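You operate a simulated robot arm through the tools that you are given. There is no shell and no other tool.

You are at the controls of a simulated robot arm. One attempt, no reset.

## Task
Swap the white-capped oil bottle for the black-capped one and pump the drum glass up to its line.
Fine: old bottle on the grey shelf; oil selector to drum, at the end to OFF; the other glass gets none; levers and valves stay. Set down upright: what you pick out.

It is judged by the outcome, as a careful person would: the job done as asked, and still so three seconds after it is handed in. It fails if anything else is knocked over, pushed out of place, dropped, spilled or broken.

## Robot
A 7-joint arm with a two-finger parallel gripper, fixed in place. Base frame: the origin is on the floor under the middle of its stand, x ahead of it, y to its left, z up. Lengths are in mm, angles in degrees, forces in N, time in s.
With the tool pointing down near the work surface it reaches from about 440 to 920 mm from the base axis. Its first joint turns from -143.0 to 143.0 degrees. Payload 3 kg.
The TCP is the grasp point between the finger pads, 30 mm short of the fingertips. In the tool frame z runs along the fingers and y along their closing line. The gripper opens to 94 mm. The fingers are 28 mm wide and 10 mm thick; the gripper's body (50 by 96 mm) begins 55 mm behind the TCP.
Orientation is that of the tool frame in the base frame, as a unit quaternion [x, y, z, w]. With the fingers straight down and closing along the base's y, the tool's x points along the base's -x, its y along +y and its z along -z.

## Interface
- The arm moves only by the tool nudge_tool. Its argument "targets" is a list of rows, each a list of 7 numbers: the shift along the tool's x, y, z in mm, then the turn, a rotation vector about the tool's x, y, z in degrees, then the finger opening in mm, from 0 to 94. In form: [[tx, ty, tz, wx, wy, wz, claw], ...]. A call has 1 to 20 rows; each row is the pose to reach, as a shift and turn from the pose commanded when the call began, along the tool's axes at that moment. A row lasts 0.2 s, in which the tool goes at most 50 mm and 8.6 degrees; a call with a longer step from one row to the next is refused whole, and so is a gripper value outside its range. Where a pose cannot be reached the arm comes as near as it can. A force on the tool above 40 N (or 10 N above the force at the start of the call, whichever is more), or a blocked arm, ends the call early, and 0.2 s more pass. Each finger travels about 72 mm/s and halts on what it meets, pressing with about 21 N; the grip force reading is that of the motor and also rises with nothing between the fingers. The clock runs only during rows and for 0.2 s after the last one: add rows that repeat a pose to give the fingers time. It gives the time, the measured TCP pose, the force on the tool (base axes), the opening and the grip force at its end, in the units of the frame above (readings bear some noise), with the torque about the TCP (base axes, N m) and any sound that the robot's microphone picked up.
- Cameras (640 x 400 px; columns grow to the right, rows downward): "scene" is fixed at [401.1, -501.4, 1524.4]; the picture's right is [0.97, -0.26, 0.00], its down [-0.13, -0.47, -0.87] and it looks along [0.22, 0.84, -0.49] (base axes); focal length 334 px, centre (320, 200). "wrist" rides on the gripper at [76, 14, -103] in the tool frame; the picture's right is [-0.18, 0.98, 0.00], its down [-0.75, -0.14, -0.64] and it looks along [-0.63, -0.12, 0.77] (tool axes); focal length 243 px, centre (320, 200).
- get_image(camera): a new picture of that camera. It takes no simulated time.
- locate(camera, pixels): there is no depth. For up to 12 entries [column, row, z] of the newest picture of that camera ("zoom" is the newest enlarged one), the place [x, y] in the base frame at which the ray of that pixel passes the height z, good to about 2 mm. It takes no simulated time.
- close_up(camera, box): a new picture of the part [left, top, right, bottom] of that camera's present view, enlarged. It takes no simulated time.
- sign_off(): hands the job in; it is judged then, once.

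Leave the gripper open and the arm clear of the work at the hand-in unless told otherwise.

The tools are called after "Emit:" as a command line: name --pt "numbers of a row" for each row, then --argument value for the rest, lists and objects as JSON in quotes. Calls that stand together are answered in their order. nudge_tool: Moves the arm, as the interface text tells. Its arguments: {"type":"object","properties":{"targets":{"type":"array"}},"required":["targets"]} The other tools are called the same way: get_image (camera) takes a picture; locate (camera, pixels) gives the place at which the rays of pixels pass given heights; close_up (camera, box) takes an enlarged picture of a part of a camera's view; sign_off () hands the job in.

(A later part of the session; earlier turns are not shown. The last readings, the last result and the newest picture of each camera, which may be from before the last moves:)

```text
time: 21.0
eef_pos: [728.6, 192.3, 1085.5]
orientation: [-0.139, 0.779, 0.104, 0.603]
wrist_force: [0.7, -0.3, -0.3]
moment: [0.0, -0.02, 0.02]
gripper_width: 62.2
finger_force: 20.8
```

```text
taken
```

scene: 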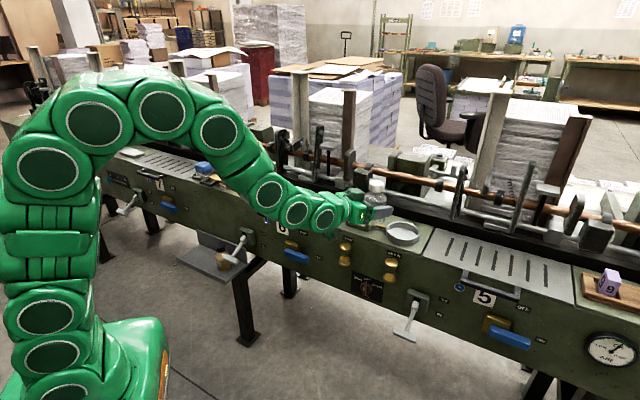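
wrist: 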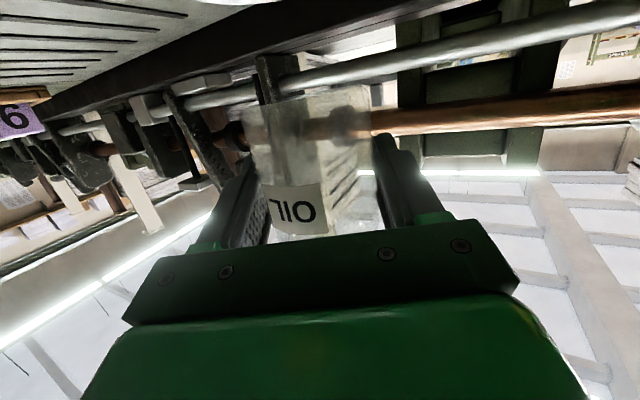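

Bottle is clear of the cup. Now I'll carry it along the machine front at z≈1085 toward the shelf, turning the hand gradually about the vertical; first half of the way.

Emit:
nudge_tool --pt "2.0 16.2 -7.6 -0.6 0 -0.16 40" --pt "6.1 48.5 -22.7 -1.81 0 -0.49 40" --pt "11.4 90.6 -42.4 -3.38 0 -0.91 40" --pt "16.7 132.6 -62.2 -4.95 0 -1.33 40" --pt "22.0 174.7 -81.9 -6.52 0 -1.75 40" --pt "27.3 216.7 -101.6 -8.09 0 -2.17 40" --pt "32.6 258.8 -121.3 -9.66 0 -2.59 40" --pt "37.4 297.6 -139.5 -11.11 0 -2.98 40" --pt "40.7 323.5 -151.6 -12.08 0 -3.24 40"

Emit:
get_image --camera "scene"

```text
time: 23.0
eef_pos: [511.1, 424.7, 1108.1]
orientation: [-0.221, 0.76, 0.166, 0.588]
wrist_force: [0.6, -0.8, -0.7]
moment: [0.02, -0.01, 0.0]
gripper_width: 61.8
finger_force: 21.2
out of reach, approached as far as the arm can: row 5, 6, 7, 8, 9
```

```text
taken
```

scene: 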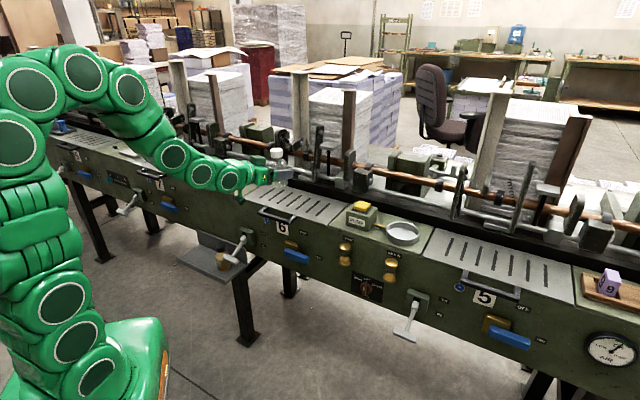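

The arm reported "out of reach" near the middle (wrist folded too close to the base) and settled at (511, 425, 1108), bottle still firmly held at 61.8 mm. I'll shift outward 80 mm (over the deck's air space at z≈1090, nothing that high there) to give the arm room, and re-read the pose.

Emit:
nudge_tool --pt "-5 4.3 18.8 0 0 0 40" --pt "-10.1 8.7 37.7 0 0 0 40" --pt "-15.1 13 56.5 0 0 0 40" --pt "-20.2 17.3 75.4 0 0 0 40" --pt "-20.2 17.3 75.4 0 0 0 40"

Emit:
get_image --camera "scene"

```text
time: 24.2
eef_pos: [569.5, 481.2, 1108.4]
orientation: [-0.223, 0.758, 0.17, 0.589]
wrist_force: [-1.1, 0.0, -0.6]
moment: [0.04, -0.01, 0.01]
gripper_width: 61.9
finger_force: 20.9
```

```text
taken
```

scene: 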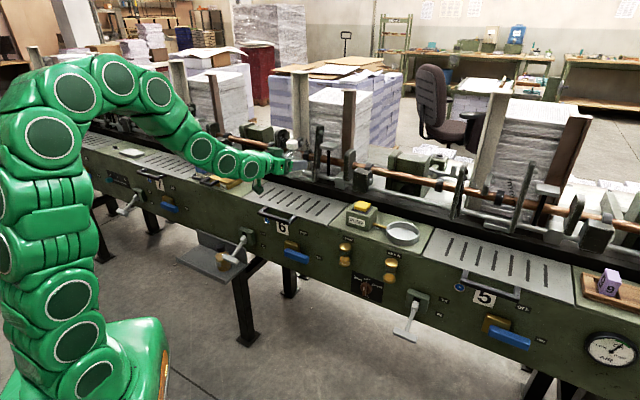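

The arm follows well again; commanded pose is now (569, 481, 1108). I'll continue along the machine, staying at n≈720–740 and z≈1108, to the spot above the shelf's free half (u≈-340), turning to yaw 45°.

Emit:
nudge_tool --pt "1.4 19.4 -5.3 -0.6 0 -0.16 40" --pt "4.3 58.1 -15.9 -1.81 0 -0.49 40" --pt "7.7 104.6 -28.6 -3.26 0 -0.87 40" --pt "11.1 151.1 -41.3 -4.71 0 -1.26 40" --pt "14.5 197.6 -54 -6.16 0 -1.65 40" --pt "17.9 244.1 -66.7 -7.61 0 -2.04 40" --pt "21.3 290.6 -79.4 -9.06 0 -2.43 40" --pt "24.4 333.3 -91 -10.39 0 -2.79 40" --pt "27 368.1 -100.5 -11.48 0 -3.08 40" --pt "28.4 387.5 -105.8 -12.08 0 -3.24 40"

Emit:
get_image --camera "scene"

Emit:
get_image --camera "wrist"

```text
time: 25.8
eef_pos: [402.4, 646.3, 1102.6]
orientation: [-0.138, 0.821, 0.271, 0.483]
wrist_force: [0.9, -0.2, 0.4]
moment: [-0.02, 0.02, 0.01]
gripper_width: 62.0
finger_force: 21.2
stopped in row 7: the arm was blocked; the commanded pose is now the measured one
```

```text
taken
```

scene: 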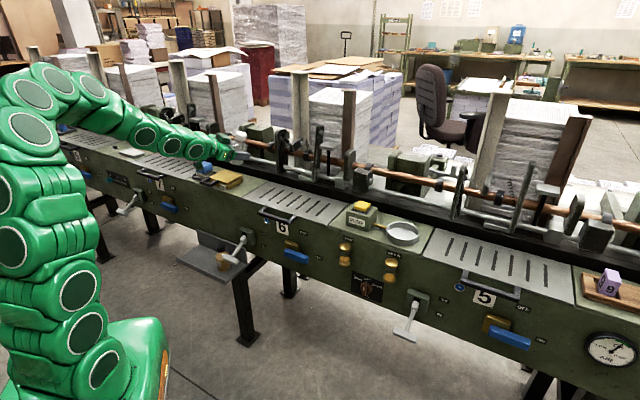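

```text
taken
```

wrist: 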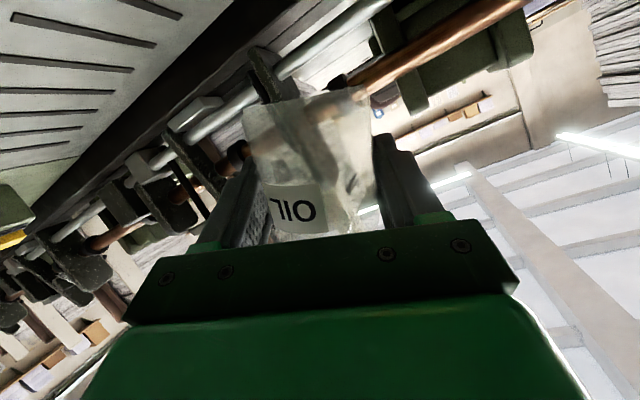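

The arm got blocked (probably a joint limit, forces are near zero) and the hand rolled about 18°, so the empty bottle is leaning; the grip is still 62.0 mm. I'll hold position and rotate the hand back to level, turning it more in line with the arm's radial direction (yaw ≈55°), slowly.

Emit:
nudge_tool --pt "0 0 0 -2.75 -0.83 -4.13 40" --pt "0 0 0 -5.5 -1.65 -8.27 40" --pt "0 0 0 -8.25 -2.48 -12.4 40" --pt "0 0 0 -11 -3.31 -16.5 40" --pt "0 0 0 -13.75 -4.13 -20.7 40" --pt "0 0 0 -16.5 -4.96 -24.8 40" --pt "0 0 0 -16.5 -4.96 -24.8 40"

Emit:
get_image --camera "scene"

```text
time: 27.4
eef_pos: [400.8, 646.6, 1103.5]
orientation: [-0.368, 0.702, 0.281, 0.54]
wrist_force: [-0.1, 0.2, -0.3]
moment: [0.02, -0.01, -0.04]
gripper_width: 61.9
finger_force: 20.4
```

```text
taken
```

scene: 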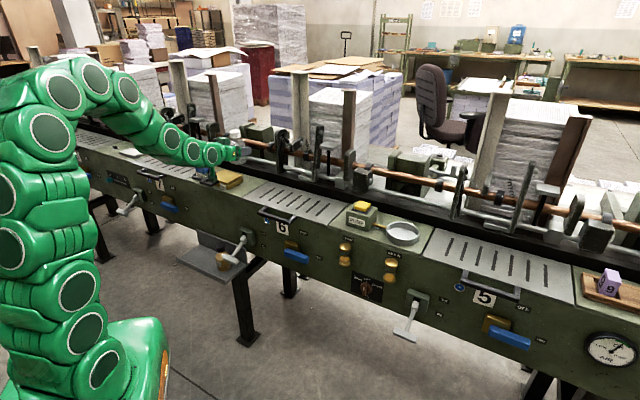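

Level again: hand tilt 75°, yaw 55°, bottle upright. Now I move gently to above the shelf's free half (u≈-340, n≈680), turning to yaw 65°.

Emit:
nudge_tool --pt "0.8 17.4 -2.9 -0.97 0 -0.26 40" --pt "2.3 52.3 -8.8 -2.9 0 -0.78 40" --pt "3.9 87.2 -14.7 -4.83 0 -1.3 40" --pt "5.5 122 -20.5 -6.76 0 -1.81 40" --pt "7 156.9 -26.4 -8.69 0 -2.33 40" --pt "7.8 174.3 -29.3 -9.66 0 -2.59 40" --pt "7.8 174.3 -29.3 -9.66 0 -2.59 40"

Emit:
get_image --camera "scene"

Emit:
get_image --camera "wrist"

```text
time: 29.0
eef_pos: [258.5, 716.9, 1099.9]
orientation: [-0.412, 0.681, 0.327, 0.509]
wrist_force: [0.2, -0.4, -0.9]
moment: [0.02, 0.0, 0.02]
gripper_width: 62.0
finger_force: 20.7
```

```text
taken
```

scene: 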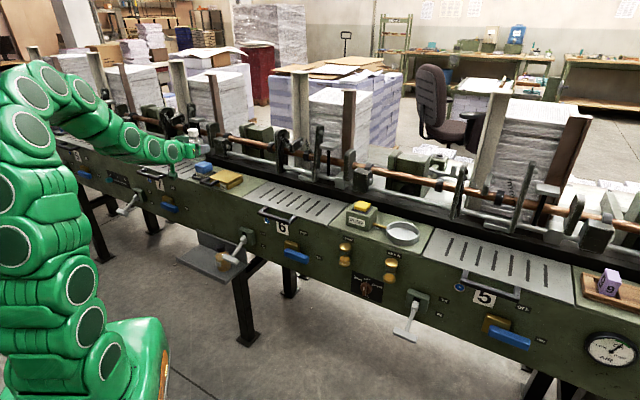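

```text
taken
```

wrist: 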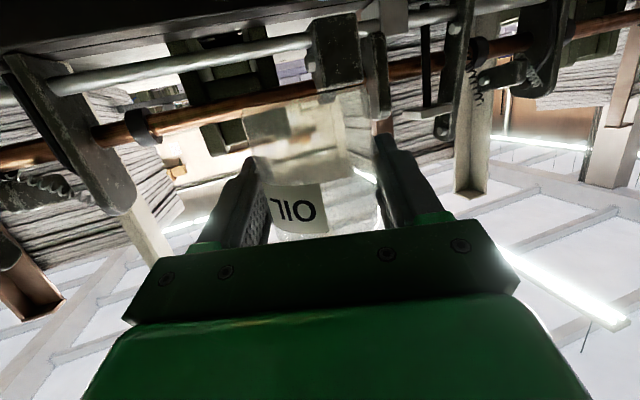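

The arm lags slightly (258, 717) but is level. I'll continue to u≈-345, n≈655 and down to z≈1050 slowly, still above deck height, and check tracking.

Emit:
nudge_tool --pt "0 0 0 0 0 0 40" --pt "14.3 3.3 -1.8 0 0 0 40" --pt "28.7 6.7 -3.6 0 0 0 40" --pt "43 10 -5.4 0 0 0 40" --pt "57.3 13.3 -7.2 0 0 0 40" --pt "57.3 13.3 -7.2 0 0 0 40"

Emit:
get_image --camera "scene"

```text
time: 30.4
eef_pos: [236.8, 701.7, 1050.1]
orientation: [-0.389, 0.697, 0.34, 0.498]
wrist_force: [-0.6, 0.5, 0.1]
moment: [-0.01, 0.03, -0.03]
gripper_width: 61.8
finger_force: 21.3
```

```text
taken
```

scene: 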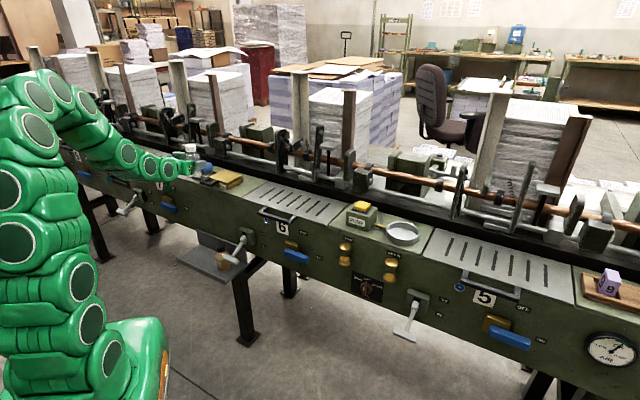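

The arm holds at u≈-329 instead of -345 with about 5° roll: one joint is at its limit in this posture. I'll try turning the hand another 12° about the vertical in place, which helped before, and see if it levels.

Emit:
nudge_tool --pt "0 0 0 -2.9 0 -0.78 40" --pt "0 0 0 -5.8 0 -1.55 40" --pt "0 0 0 -8.7 0 -2.33 40" --pt "0 0 0 -11.6 0 -3.1 40" --pt "0 0 0 -11.6 0 -3.1 40"

Emit:
get_image --camera "wrist"

```text
time: 31.6
eef_pos: [220.3, 706.1, 1048.1]
orientation: [-0.496, 0.619, 0.379, 0.476]
wrist_force: [-0.4, 0.1, -0.1]
moment: [0.0, 0.01, -0.03]
gripper_width: 62.1
finger_force: 20.9
```

```text
taken
```

wrist: 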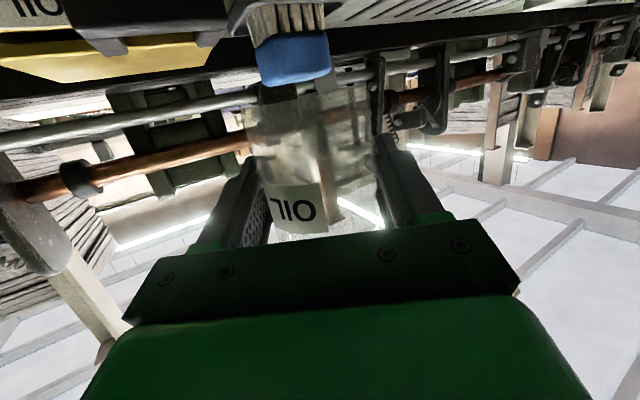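

Level and on target now: (220, 706, 1048), yaw 77°. I'll move to n≈630 and descend in front of the machine to z≈800, above the shelf's empty part.

Emit:
nudge_tool --pt "5.5 13.3 -20.5 0 0 0 40" --pt "40 13.3 -11.2 0 0 0 40" --pt "74.5 13.3 -2 0 0 0 40" --pt "109 13.3 7.3 0 0 0 40" --pt "143.5 13.3 16.5 0 0 0 40" --pt "178 13.3 25.8 0 0 0 40" --pt "212.5 13.3 35 0 0 0 40" --pt "247 13.3 44.3 0 0 0 40" --pt "247 13.3 44.3 0 0 0 40"

Emit:
get_image --camera "scene"

Emit:
get_image --camera "wrist"

```text
time: 33.6
eef_pos: [202.2, 690.1, 797.8]
orientation: [-0.495, 0.619, 0.379, 0.477]
wrist_force: [0.0, -0.5, -0.3]
moment: [-0.04, 0.01, 0.0]
gripper_width: 62.0
finger_force: 20.4
```

```text
taken
```

scene: 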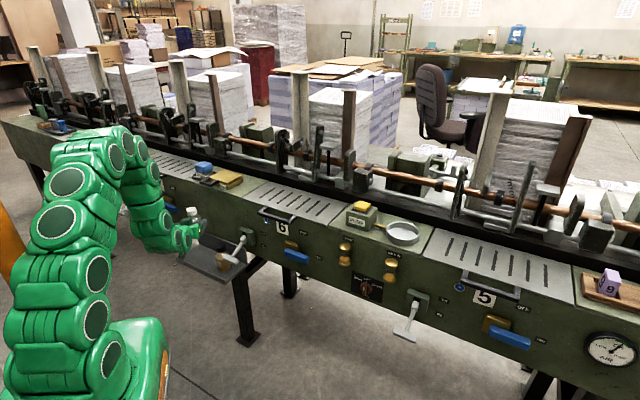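

```text
taken
```

wrist: 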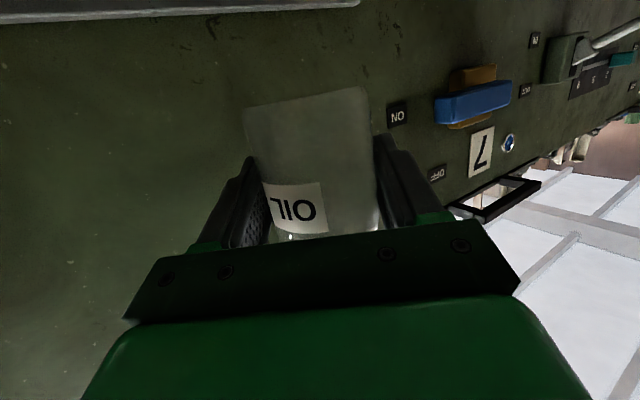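

Bottle is upright above the shelf's empty area. I'll zoom in on the scene to check where it will land relative to the black-capped bottle.

Emit:
close_up --camera "scene" --box '[160, 195, 270, 295]'

```text
4.00 times, centred on (215, 245) of scene
```

zoom: 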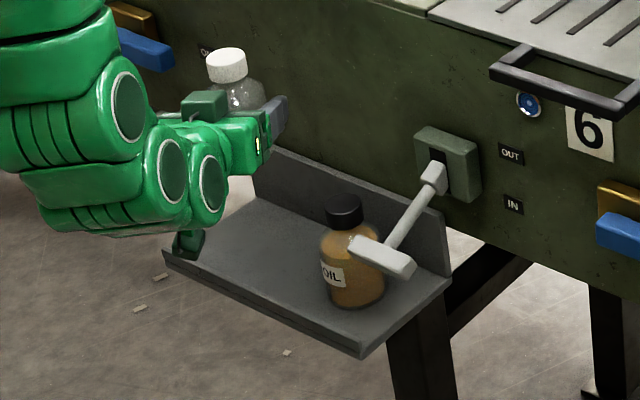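

The landing spot is free, the hand's lower box stays in front of the shelf lip. I'll lower 112 mm to z≈686.

Emit:
nudge_tool --pt "27 0 7.3 0 0 0 40" --pt "54 0 14.5 0 0 0 40" --pt "81 0 21.8 0 0 0 40" --pt "108.2 0 29 0 0 0 40" --pt "108.2 0 29 0 0 0 40"

Emit:
close_up --camera "scene" --box '[160, 195, 270, 295]'

Emit:
get_image --camera "wrist"

```text
time: 34.8
eef_pos: [202.2, 689.2, 688.6]
orientation: [-0.496, 0.619, 0.38, 0.477]
wrist_force: [1.2, 0.2, -1.0]
moment: [0.02, 0.01, 0.01]
gripper_width: 61.9
finger_force: 21.4
```

```text
4.00 times, centred on (215, 245) of scene
```

zoom: 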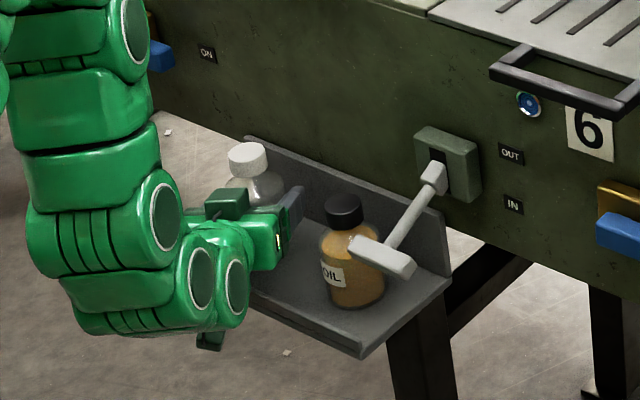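

```text
taken
```

wrist: 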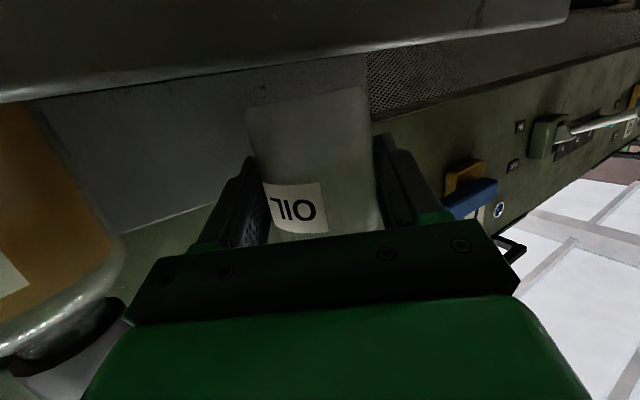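

Still clear (force ~1 N). The shelf lip is seen above. I'll lower 12 mm more, slowly.

Emit:
nudge_tool --pt "5.8 0 1.6 0 0 0 40" --pt "11.6 0 3.1 0 0 0 40" --pt "11.6 0 3.1 0 0 0 40"

Emit:
close_up --camera "scene" --box '[190, 215, 260, 285]'

```text
time: 35.6
eef_pos: [202.9, 690.1, 677.0]
orientation: [-0.495, 0.619, 0.38, 0.477]
wrist_force: [0.6, 0.0, -0.8]
moment: [-0.04, 0.01, 0.03]
gripper_width: 61.9
finger_force: 21.0
```

```text
5.71 times, centred on (225, 250) of scene
```

zoom: 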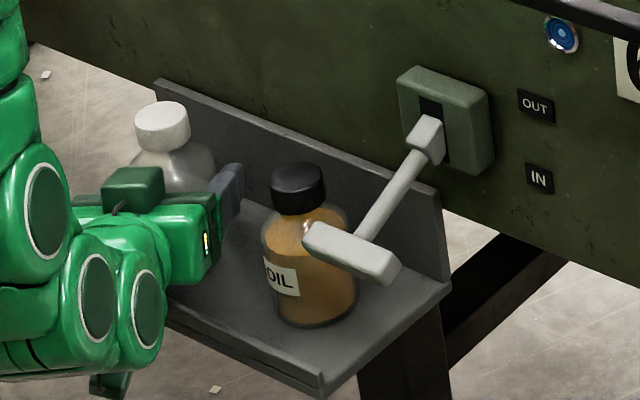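

Still no contact. Next, 8 mm down in 2 mm steps, to stop on contact.

Emit:
nudge_tool --pt "1.9 0 0.5 0 0 0 40" --pt "3.9 0 1 0 0 0 40" --pt "5.8 0 1.6 0 0 0 40" --pt "7.7 0 2.1 0 0 0 40"

```text
time: 36.6
eef_pos: [202.3, 689.6, 667.4]
orientation: [-0.495, 0.619, 0.38, 0.477]
wrist_force: [0.1, -0.3, 0.3]
moment: [-0.03, 0.02, 0.0]
gripper_width: 61.8
finger_force: 20.7
```

Emit:
nudge_tool --pt "1 0 0.3 0 0 0 40" --pt "1.9 0 0.5 0 0 0 40" --pt "2.9 0 0.8 0 0 0 40" --pt "3.9 0 1 0 0 0 40"

```text
time: 37.6
eef_pos: [201.3, 689.3, 665.2]
orientation: [-0.495, 0.619, 0.38, 0.477]
wrist_force: [1.0, -3.1, 12.4]
moment: [-0.01, -0.11, -0.04]
gripper_width: 62.0
finger_force: 20.9
```

Contact at z≈665 with 12 N – the base is on the shelf. I'll unload by 1 mm and open to 82 mm.

Emit:
nudge_tool --pt "-1 0 -0.3 0 0 0 40" --pt "-1 0 -0.3 0 0 0 65" --pt "-1 0 -0.3 0 0 0 82" --pt "-1 0 -0.3 0 0 0 82"

Emit:
close_up --camera "scene" --box '[190, 215, 260, 285]'

Emit:
get_image --camera "wrist"

```text
time: 38.6
eef_pos: [202.7, 690.2, 666.0]
orientation: [-0.496, 0.619, 0.38, 0.477]
wrist_force: [0.1, -1.1, -0.3]
moment: [-0.01, 0.02, -0.04]
gripper_width: 82.1
finger_force: 0.1
```

```text
5.71 times, centred on (225, 250) of scene
```

zoom: 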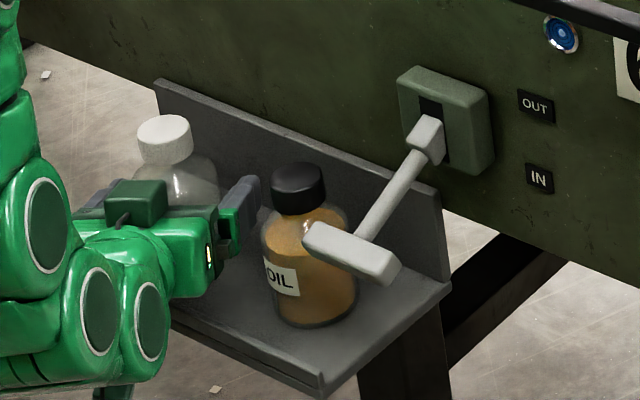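

```text
taken
```

wrist: 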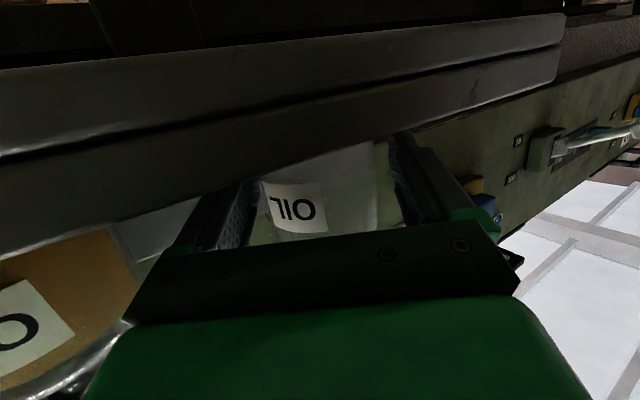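

White-capped bottle stands upright on the shelf, released. I'll draw back 90 mm along the hand axis.

Emit:
nudge_tool --pt "0 0 -15 0 0 0 82" --pt "0 0 -40 0 0 0 82" --pt "0 0 -65 0 0 0 82" --pt "0 0 -90 0 0 0 82" --pt "0 0 -90 0 0 0 82"

Emit:
close_up --camera "scene" --box '[160, 195, 270, 295]'

Emit:
get_image --camera "wrist"

```text
time: 39.8
eef_pos: [183.0, 605.3, 688.5]
orientation: [-0.495, 0.619, 0.38, 0.477]
wrist_force: [-0.7, -0.7, -0.2]
moment: [0.02, 0.01, 0.0]
gripper_width: 82.1
finger_force: 0.0
```

```text
4.00 times, centred on (215, 245) of scene
```

zoom: 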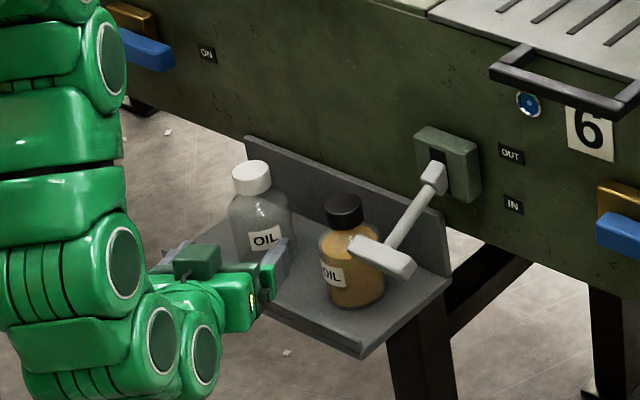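

```text
taken
```

wrist: 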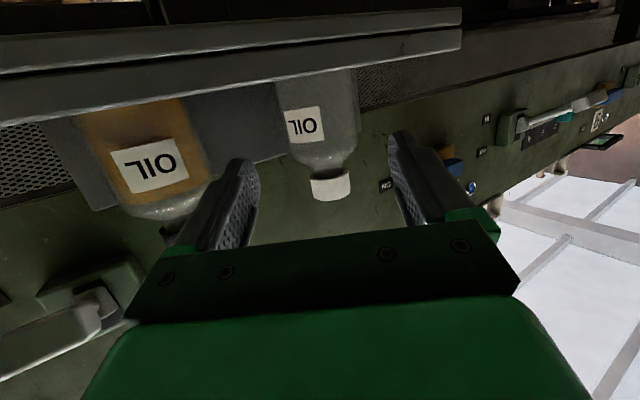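

Both bottles visible. I'll calibrate the black cap's position against the white one, whose place I know (about (202, 690), top z≈731).

Emit:
close_up --camera "scene" --box '[185, 225, 245, 285]'

Emit:
locate --camera "wrist" --pixels '[[330, 199, 731], [330, 190, 731], [330, 199, 725]]'

```text
6.67 times, centred on (215, 255) of scene
```

zoom: 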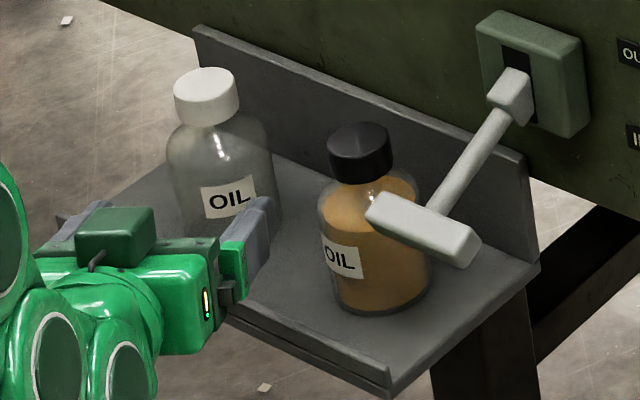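

```text
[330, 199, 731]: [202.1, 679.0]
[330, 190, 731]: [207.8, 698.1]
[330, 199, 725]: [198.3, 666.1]
```

Emit:
locate --camera "scene" --pixels '[[197.8, 237.6, 731], [220.85, 245.9, 731], [197.8, 237.6, 735], [220.85, 245.9, 735], [197.8, 237.6, 727], [220.85, 245.9, 727]]'

```text
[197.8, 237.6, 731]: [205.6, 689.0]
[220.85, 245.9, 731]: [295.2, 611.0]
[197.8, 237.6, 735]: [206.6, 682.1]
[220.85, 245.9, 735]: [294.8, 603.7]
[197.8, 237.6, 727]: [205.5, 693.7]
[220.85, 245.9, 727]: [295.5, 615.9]
```

Black bottle is at about (293, 611), 120 mm from the white one. Before choosing the grasp I'll zoom on the side-on view of the white bottle to measure where its straight body ends.

Emit:
close_up --camera "wrist" --box '[250, 50, 390, 210]'

Emit:
close_up --camera "wrist" --box '[0, 80, 260, 400]'

```text
2.50 times, centred on (320, 130) of wrist
```

zoom: 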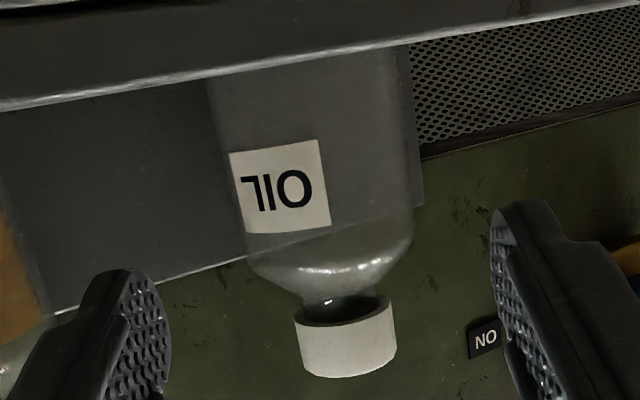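

```text
1.25 times, centred on (130, 240) of wrist
```

zoom: 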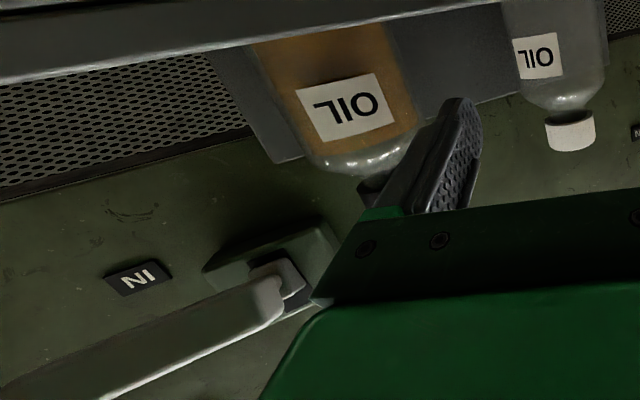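

The straight body ends about 48 mm below the cap top, so the earlier slip came from the pads reaching over that edge; the low, flat 75° grasp is right. I'll use the same for the black bottle, with yaw ≈40° so the hand stays clear of the lever handle on the right. First back off a bit more and turn there, in free space.

Emit:
nudge_tool --pt "2 -10 -20 0 0 0 82" --pt "5 -25 -45 6 0 1.6 82" --pt "7.7 -41.6 -54 12 0 3.2 82" --pt "7.7 -41.6 -54 18 0 4.8 82" --pt "7.7 -41.6 -54 24 0 6.4 82" --pt "7.7 -41.6 -54 30 0 8 82" --pt "7.7 -41.6 -54 35.7 0 9.6 82" --pt "7.7 -41.6 -54 35.7 0 9.6 82"

Emit:
get_image --camera "wrist"

Emit:
get_image --camera "scene"

```text
time: 41.6
eef_pos: [211.2, 541.9, 695.7]
orientation: [-0.273, 0.744, 0.21, 0.572]
wrist_force: [0.4, -0.6, 0.0]
moment: [0.0, 0.01, 0.0]
gripper_width: 82.1
finger_force: 0.1
out of reach, approached as far as the arm can: row 2
```

```text
taken
```

wrist: 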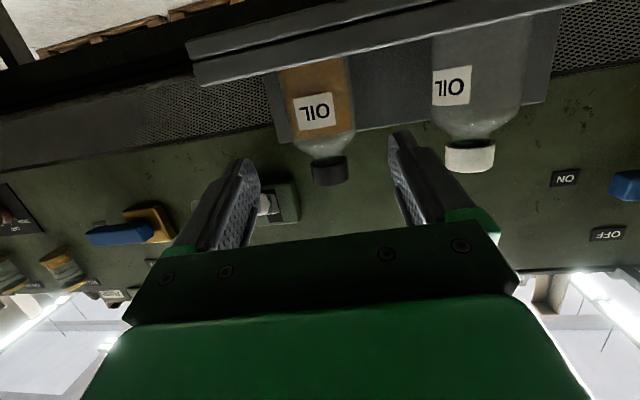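

```text
taken
```

scene: 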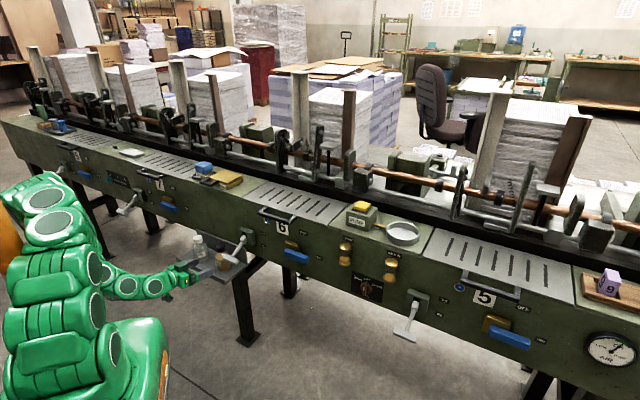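

Pose reached: (211, 542, 696), yaw 40°, level. I'll zoom on hand, lever handle and bottle.

Emit:
close_up --camera "scene" --box '[170, 220, 270, 300]'

Emit:
close_up --camera "wrist" --box '[220, 40, 420, 240]'

Emit:
locate --camera "wrist" --pixels '[[330, 181, 731], [330, 184, 731], [330, 187, 731]]'

```text
5.00 times, centred on (220, 260) of scene
```

zoom: 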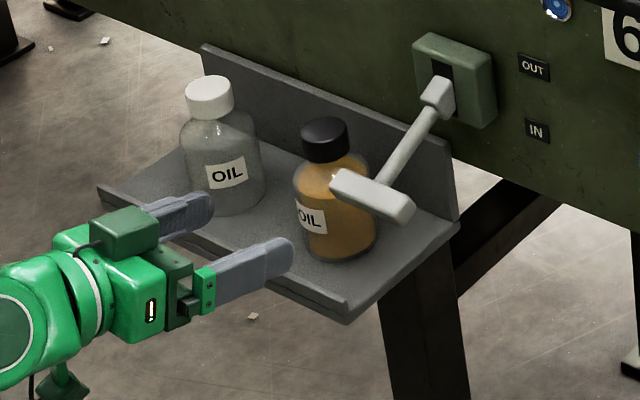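

```text
2.00 times, centred on (320, 140) of wrist
```

zoom: 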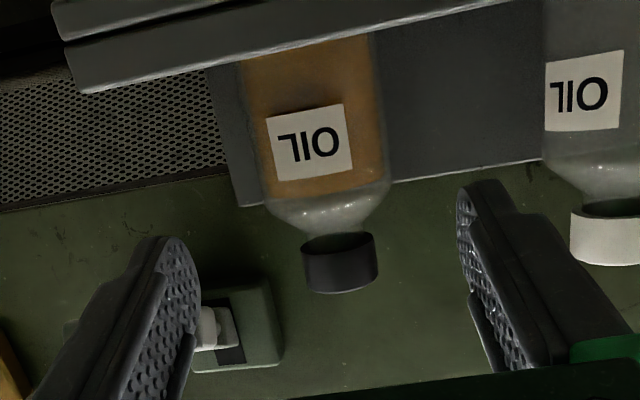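

```text
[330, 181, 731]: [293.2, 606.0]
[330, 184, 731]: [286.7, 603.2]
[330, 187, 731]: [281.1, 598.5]
```

The axis passes the black bottle's centre within about 2 mm. I'll advance 80 mm first along the hand axis.

Emit:
nudge_tool --pt "0 0 20 0 0 0 82" --pt "0 0 40 0 0 0 82" --pt "0 0 60 0 0 0 82" --pt "0 0 80 0 0 0 82" --pt "0 0 80 0 0 0 82"

Emit:
close_up --camera "scene" --box '[170, 220, 270, 300]'

Emit:
get_image --camera "wrist"

```text
time: 42.8
eef_pos: [270.9, 592.8, 674.7]
orientation: [-0.274, 0.744, 0.21, 0.572]
wrist_force: [-0.1, 0.9, 0.8]
moment: [-0.01, -0.03, 0.03]
gripper_width: 81.9
finger_force: 0.0
```

```text
5.00 times, centred on (220, 260) of scene
```

zoom: 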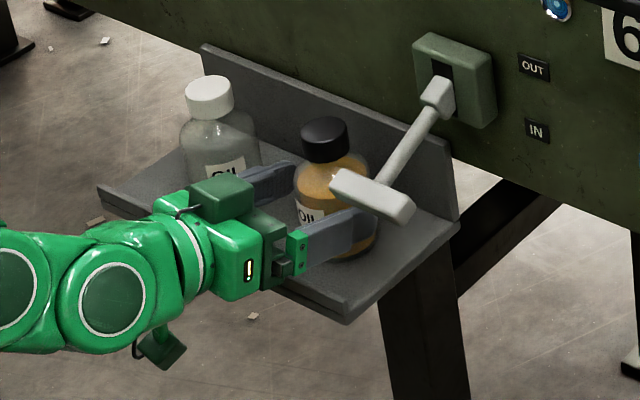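

```text
taken
```

wrist: 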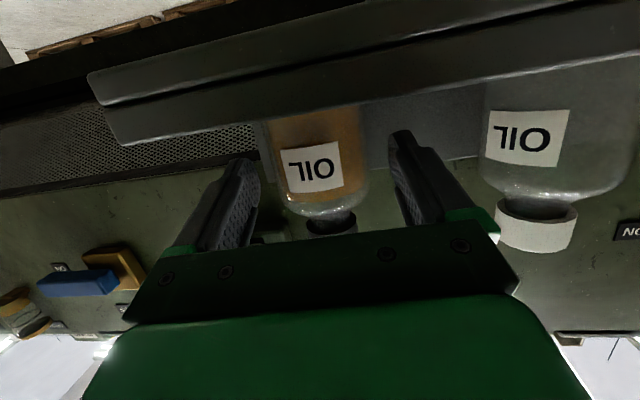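

Fingers are around the bottle with clearance, below the lever handle. 30 mm more.

Emit:
nudge_tool --pt "0 0 15 0 0 0 82" --pt "0.5 0 30 0 0 0 82" --pt "0.5 0 30 0 0 0 82"

Emit:
close_up --camera "scene" --box '[170, 220, 270, 300]'

Emit:
get_image --camera "wrist"

```text
time: 43.6
eef_pos: [292.3, 611.9, 666.0]
orientation: [-0.274, 0.744, 0.21, 0.573]
wrist_force: [-0.4, 0.0, 0.0]
moment: [-0.01, 0.02, 0.01]
gripper_width: 82.2
finger_force: 0.1
```

```text
5.00 times, centred on (220, 260) of scene
```

zoom: 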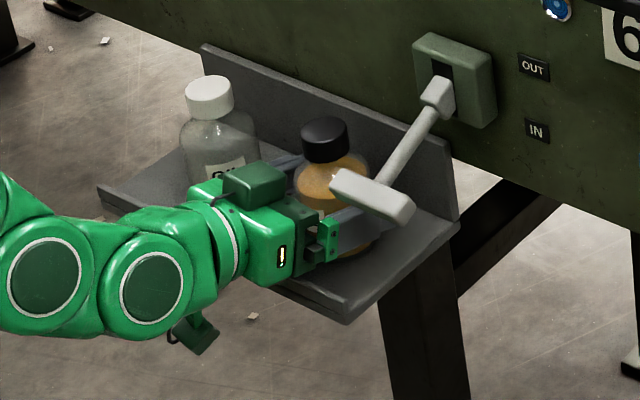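

```text
taken
```

wrist: 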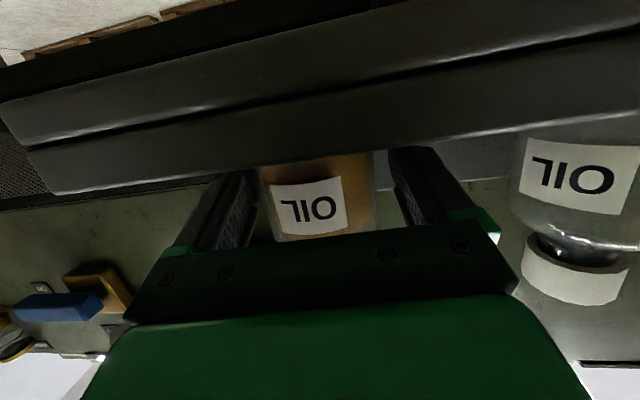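

In place at (292, 612, 666), no contact. Now closing on the black-capped bottle.

Emit:
nudge_tool --pt "0 0 0 0 0 0 65" --pt "0 0 0 0 0 0 45" --pt "0 0 0 0 0 0 40" --pt "0 0 0 0 0 0 40" --pt "0 0 0 0 0 0 40"

```text
time: 44.8
eef_pos: [292.7, 612.3, 666.5]
orientation: [-0.273, 0.744, 0.21, 0.572]
wrist_force: [0.1, -0.1, 1.0]
moment: [0.07, 0.03, 0.0]
gripper_width: 62.8
finger_force: 21.5
```

Gripped at 62.8 mm. Lifting 8 mm slowly and checking.

Emit:
nudge_tool --pt "-1.9 0 -0.5 0 0 0 40" --pt "-3.9 0 -1 0 0 0 40" --pt "-5.8 0 -1.6 0 0 0 40" --pt "-7.7 0 -2.1 0 0 0 40"

Emit:
close_up --camera "scene" --box '[170, 220, 270, 300]'

```text
time: 45.8
eef_pos: [293.1, 611.7, 674.5]
orientation: [-0.273, 0.745, 0.209, 0.573]
wrist_force: [-0.2, 0.6, 0.1]
moment: [0.02, 0.0, -0.02]
gripper_width: 63.0
finger_force: 20.9
```

```text
5.00 times, centred on (220, 260) of scene
```

zoom: 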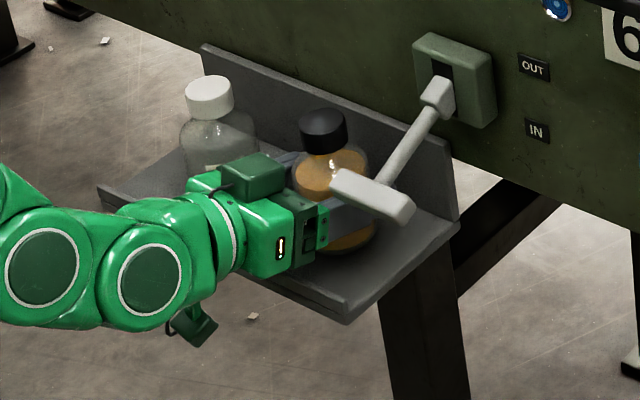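

The bottle came up with the hand. Now lift 26 mm more while shifting 15 mm toward the free side (away from the lever), then draw back.

Emit:
nudge_tool --pt "-6 5 -1.6 0 0 0 40" --pt "-12.5 10 -3.3 0 0 0 40" --pt "-19 15 -5 0 0 0 40" --pt "-25 15 -6.7 0 0 0 40" --pt "-25 15 -20 0 0 0 40" --pt "-25 15 -40 0 0 0 40" --pt "-25 15 -65 0 0 0 40" --pt "-25 15 -65 0 0 0 40"

Emit:
close_up --camera "scene" --box '[160, 210, 270, 300]'

Emit:
get_image --camera "wrist"

```text
time: 47.6
eef_pos: [240.2, 585.7, 713.0]
orientation: [-0.272, 0.745, 0.209, 0.572]
wrist_force: [0.7, -0.1, -0.4]
moment: [-0.01, -0.02, 0.03]
gripper_width: 62.8
finger_force: 21.3
```

```text
4.44 times, centred on (215, 255) of scene
```

zoom: 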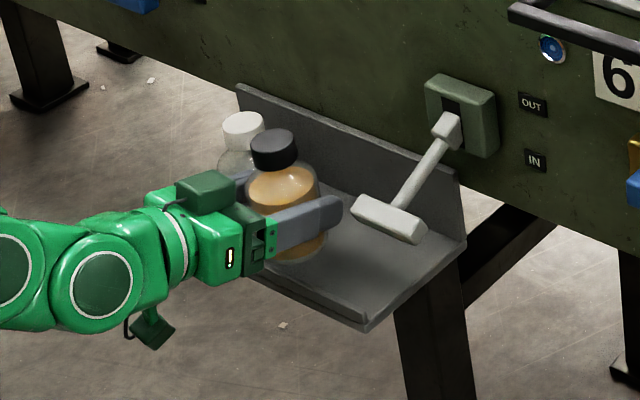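

```text
taken
```

wrist: 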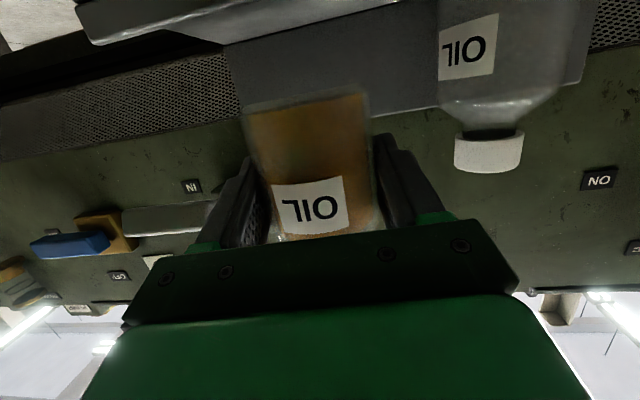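

The black bottle is clear of shelf, lever and white bottle. I'll raise it straight up by 170 mm, turning the hand gradually toward the radial direction (yaw 40→65°).

Emit:
nudge_tool --pt "-16 0 -4.3 0 0 0 40" --pt "-45 0 -12 -4 0 -1.07 40" --pt "-75 0 -20 -8 0 -2.14 40" --pt "-105 0 -28 -12 0 -3.2 40" --pt "-135 0 -36 -16 0 -4.3 40" --pt "-155 0 -41.5 -20 0 -5.36 40" --pt "-164 0 -44 -24.15 0 -6.47 40" --pt "-164 0 -44 -24.15 0 -6.47 40"

Emit:
get_image --camera "scene"

```text
time: 49.4
eef_pos: [247.3, 631.6, 874.7]
orientation: [-0.429, 0.664, 0.332, 0.514]
wrist_force: [0.4, 0.0, -1.1]
moment: [0.01, 0.0, -0.01]
gripper_width: 62.3
finger_force: 20.8
out of reach, approached as far as the arm can: row 4, 5, 6, 7, 8
```

```text
taken
```

scene: 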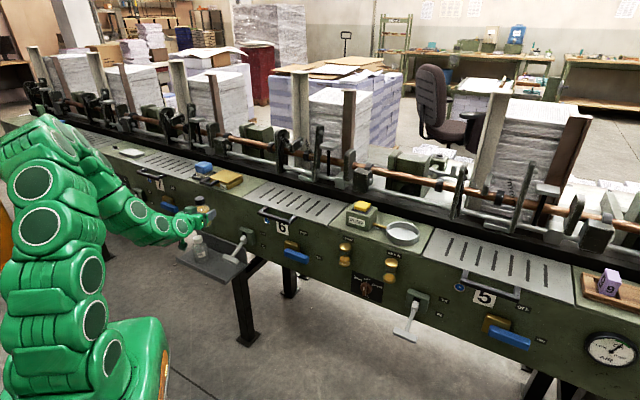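

It moved outward on its own to (247, 632, 875) because of the near-reach limit, but stays level and clear. I'll continue up along the corridor that worked before: to (205, 690, 1060), yaw 77°.

Emit:
nudge_tool --pt "-15 8 0 -1.1 0 -0.3 40" --pt "-45 20 -1.5 -3.3 0 -0.9 40" --pt "-80 32 -4.5 -5.5 0 -1.5 40" --pt "-115 42 -7.5 -7.5 0 -2 40" --pt "-150 52 -10 -9.3 0 -2.5 40" --pt "-175 59 -12.5 -10.5 0 -2.8 40" --pt "-187.9 62.1 -13.5 -11.1 0 -2.98 40" --pt "-187.9 62.1 -13.5 -11.1 0 -2.98 40"

Emit:
get_image --camera "scene"

```text
time: 51.2
eef_pos: [205.8, 689.1, 1055.7]
orientation: [-0.494, 0.62, 0.378, 0.478]
wrist_force: [-0.3, -0.3, -1.0]
moment: [0.03, 0.01, 0.0]
gripper_width: 62.6
finger_force: 21.1
```

```text
taken
```

scene: 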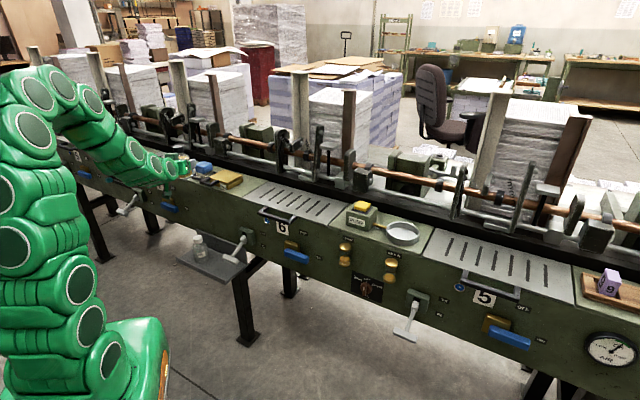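

Now at (206, 689, 1056), level. Next, rise to z≈1100 and move over the deck's air space to (400, 650), yaw 57°, a pose that was fine before.

Emit:
nudge_tool --pt "-20 -10 -4 1 0 0.3 40" --pt "-38 -40 -6.5 4 0 1.07 40" --pt "-43.7 -78 -7 7.5 0 2 40" --pt "-43.7 -118 -7 11.5 0 3.1 40" --pt "-43.7 -155 -7 15 0 4 40" --pt "-43.7 -185 -7 18 0 4.8 40" --pt "-43.7 -198.4 -7 19.3 0 5.18 40" --pt "-43.7 -198.4 -7 19.3 0 5.18 40"

Emit:
get_image --camera "scene"

```text
time: 53.0
eef_pos: [400.1, 647.2, 1099.3]
orientation: [-0.378, 0.697, 0.289, 0.536]
wrist_force: [0.4, -0.3, -1.7]
moment: [0.0, -0.01, 0.0]
gripper_width: 62.6
finger_force: 20.8
```

```text
taken
```

scene: 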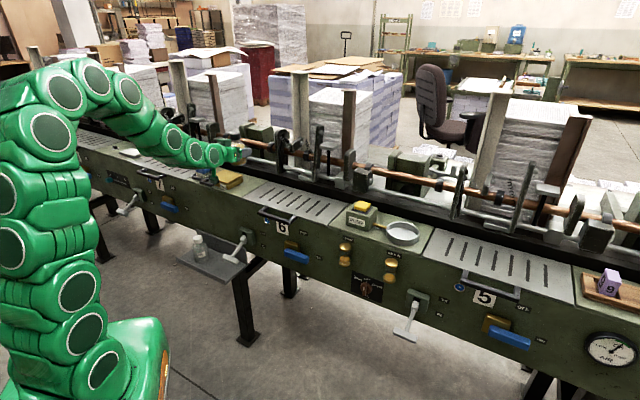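

Level at (400, 647, 1099). Continue along to about (575, 490), yaw 42°.

Emit:
nudge_tool --pt "0.6 -13.9 -2.1 0.9 0 0.2 40" --pt "1.8 -46.5 -6.9 2.9 0 0.8 40" --pt "3.5 -88.3 -13 5.5 0 1.5 40" --pt "5.2 -132.5 -19.6 8.3 0 2.2 40" --pt "7 -176.6 -26.1 11 0 3 40" --pt "8.5 -213.8 -31.6 13.3 0 3.6 40" --pt "9.2 -232.4 -34.3 14.5 0 3.9 40" --pt "9.2 -232.4 -34.3 14.5 0 3.9 40"

Emit:
get_image --camera "scene"

```text
time: 54.8
eef_pos: [577.2, 489.8, 1099.3]
orientation: [-0.283, 0.741, 0.217, 0.569]
wrist_force: [0.3, 0.3, -2.3]
moment: [-0.03, 0.02, 0.02]
gripper_width: 62.7
finger_force: 20.7
```

```text
taken
```

scene: 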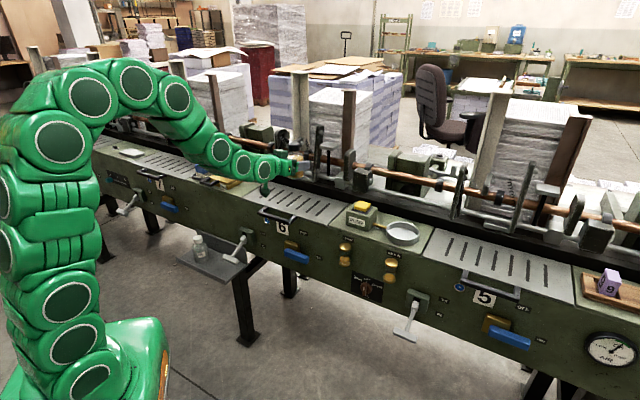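

Good. Now to the standoff in front of the cup at about (728, 192, 1099), yaw 20°.

Emit:
nudge_tool --pt "1.1 -16.1 -4.1 1.05 0 0.28 40" --pt "3.5 -51.6 -13.2 3.37 0 0.9 40" --pt "6.4 -93.6 -23.9 6.11 0 1.64 40" --pt "9.3 -135.5 -34.7 8.85 0 2.37 40" --pt "12.2 -177.5 -45.4 11.58 0 3.11 40" --pt "15 -219.4 -56.1 14.32 0 3.84 40" --pt "17.9 -261.4 -66.8 17.06 0 4.58 40" --pt "20.6 -300.1 -76.7 19.59 0 5.25 40" --pt "22.1 -322.7 -82.5 21.06 0 5.65 40" --pt "22.1 -322.7 -82.5 21.06 0 5.65 40"

Emit:
get_image --camera "scene"

Emit:
get_image --camera "wrist"

```text
time: 57.0
eef_pos: [728.4, 192.1, 1099.6]
orientation: [-0.137, 0.781, 0.106, 0.6]
wrist_force: [0.8, 0.4, -0.4]
moment: [0.0, 0.02, 0.0]
gripper_width: 62.5
finger_force: 20.8
```

```text
taken
```

scene: 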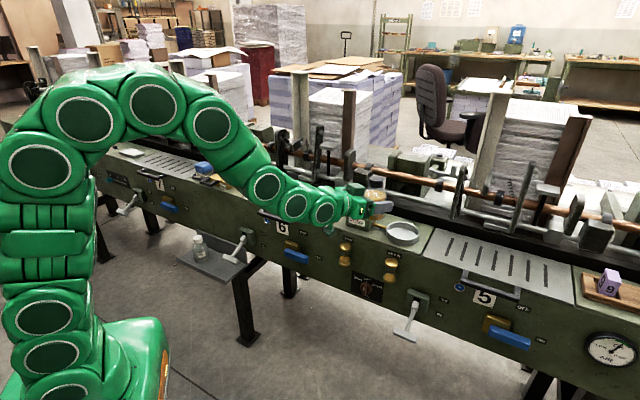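

```text
taken
```

wrist: 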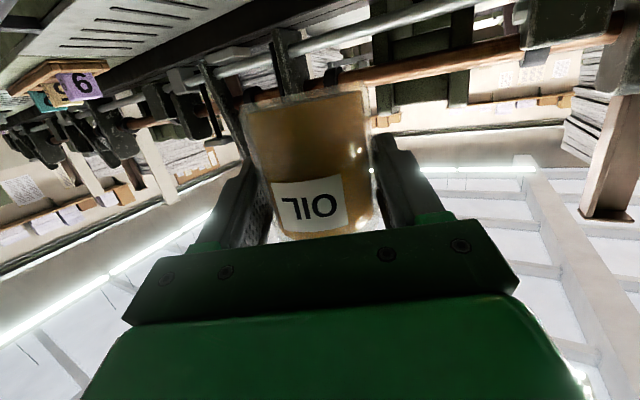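

Level in front of the cup. I'll move in over the cup: TCP to (852, 236.5, 1050).

Emit:
nudge_tool --pt "1.5 0 14 0 0 0 40" --pt "5 -0.2 50 0 0 0 40" --pt "9 -0.4 90 0 0 0 40" --pt "12.5 -0.6 125 0 0 0 40" --pt "13.9 -0.6 139.7 0 0 0 40" --pt "13.9 -0.6 139.7 0 0 0 40"

Emit:
close_up --camera "scene" --box '[360, 160, 450, 250]'

Emit:
get_image --camera "wrist"

```text
time: 58.4
eef_pos: [851.3, 236.5, 1050.8]
orientation: [-0.136, 0.782, 0.105, 0.6]
wrist_force: [-0.4, -0.5, -1.3]
moment: [-0.05, 0.0, -0.02]
gripper_width: 62.6
finger_force: 21.4
```

```text
4.44 times, centred on (405, 205) of scene
```

zoom: 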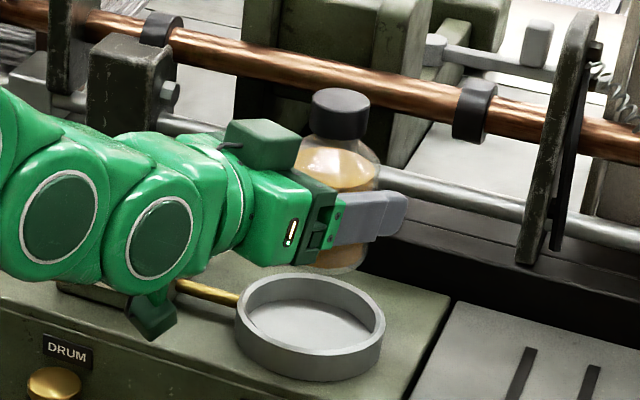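

```text
taken
```

wrist: 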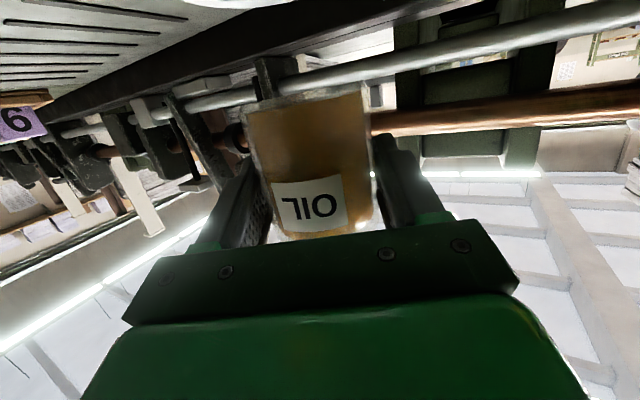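

Same spot as the white bottle had when lifted. Lowering 57 mm toward the cup floor, then in small steps.

Emit:
nudge_tool --pt "9.7 0 2.6 0 0 0 40" --pt "21 0 5.7 0 0 0 40" --pt "33 0 8.9 0 0 0 40" --pt "45 0 12.1 0 0 0 40" --pt "52 0 14 0 0 0 40" --pt "55.1 0 14.8 0 0 0 40"

Emit:
close_up --camera "scene" --box '[370, 180, 440, 250]'

```text
time: 59.8
eef_pos: [850.8, 238.3, 992.9]
orientation: [-0.137, 0.781, 0.106, 0.6]
wrist_force: [-0.3, 0.0, -0.8]
moment: [0.01, -0.02, -0.02]
gripper_width: 62.6
finger_force: 21.0
```

```text
5.71 times, centred on (405, 215) of scene
```

zoom: 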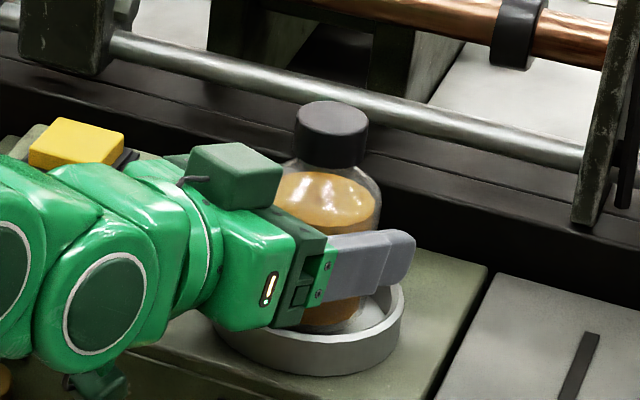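

The bottle is inside the rim, no contact yet. Now 2 mm steps.

Emit:
nudge_tool --pt "1.9 0 0.5 0 0 0 40" --pt "3.4 0 0.9 0 0 0 40" --pt "4.8 0 1.3 0 0 0 40" --pt "5.8 0 1.6 0 0 0 40" --pt "6.8 0 1.8 0 0 0 40"

```text
time: 61.0
eef_pos: [850.9, 237.4, 986.1]
orientation: [-0.137, 0.781, 0.106, 0.6]
wrist_force: [1.6, 0.3, 1.3]
moment: [0.06, -0.05, -0.01]
gripper_width: 62.5
finger_force: 21.3
```

Emit:
nudge_tool --pt "0.7 0 0.2 0 0 0 40" --pt "1.4 0 0.4 0 0 0 40" --pt "2.1 0 0.6 0 0 0 40" --pt "2.1 0 0.6 0 0 0 40"

```text
time: 62.0
eef_pos: [851.9, 236.8, 984.7]
orientation: [-0.137, 0.78, 0.106, 0.601]
wrist_force: [4.8, -1.0, 17.3]
moment: [0.11, -0.1, -0.16]
gripper_width: 62.9
finger_force: 20.9
```

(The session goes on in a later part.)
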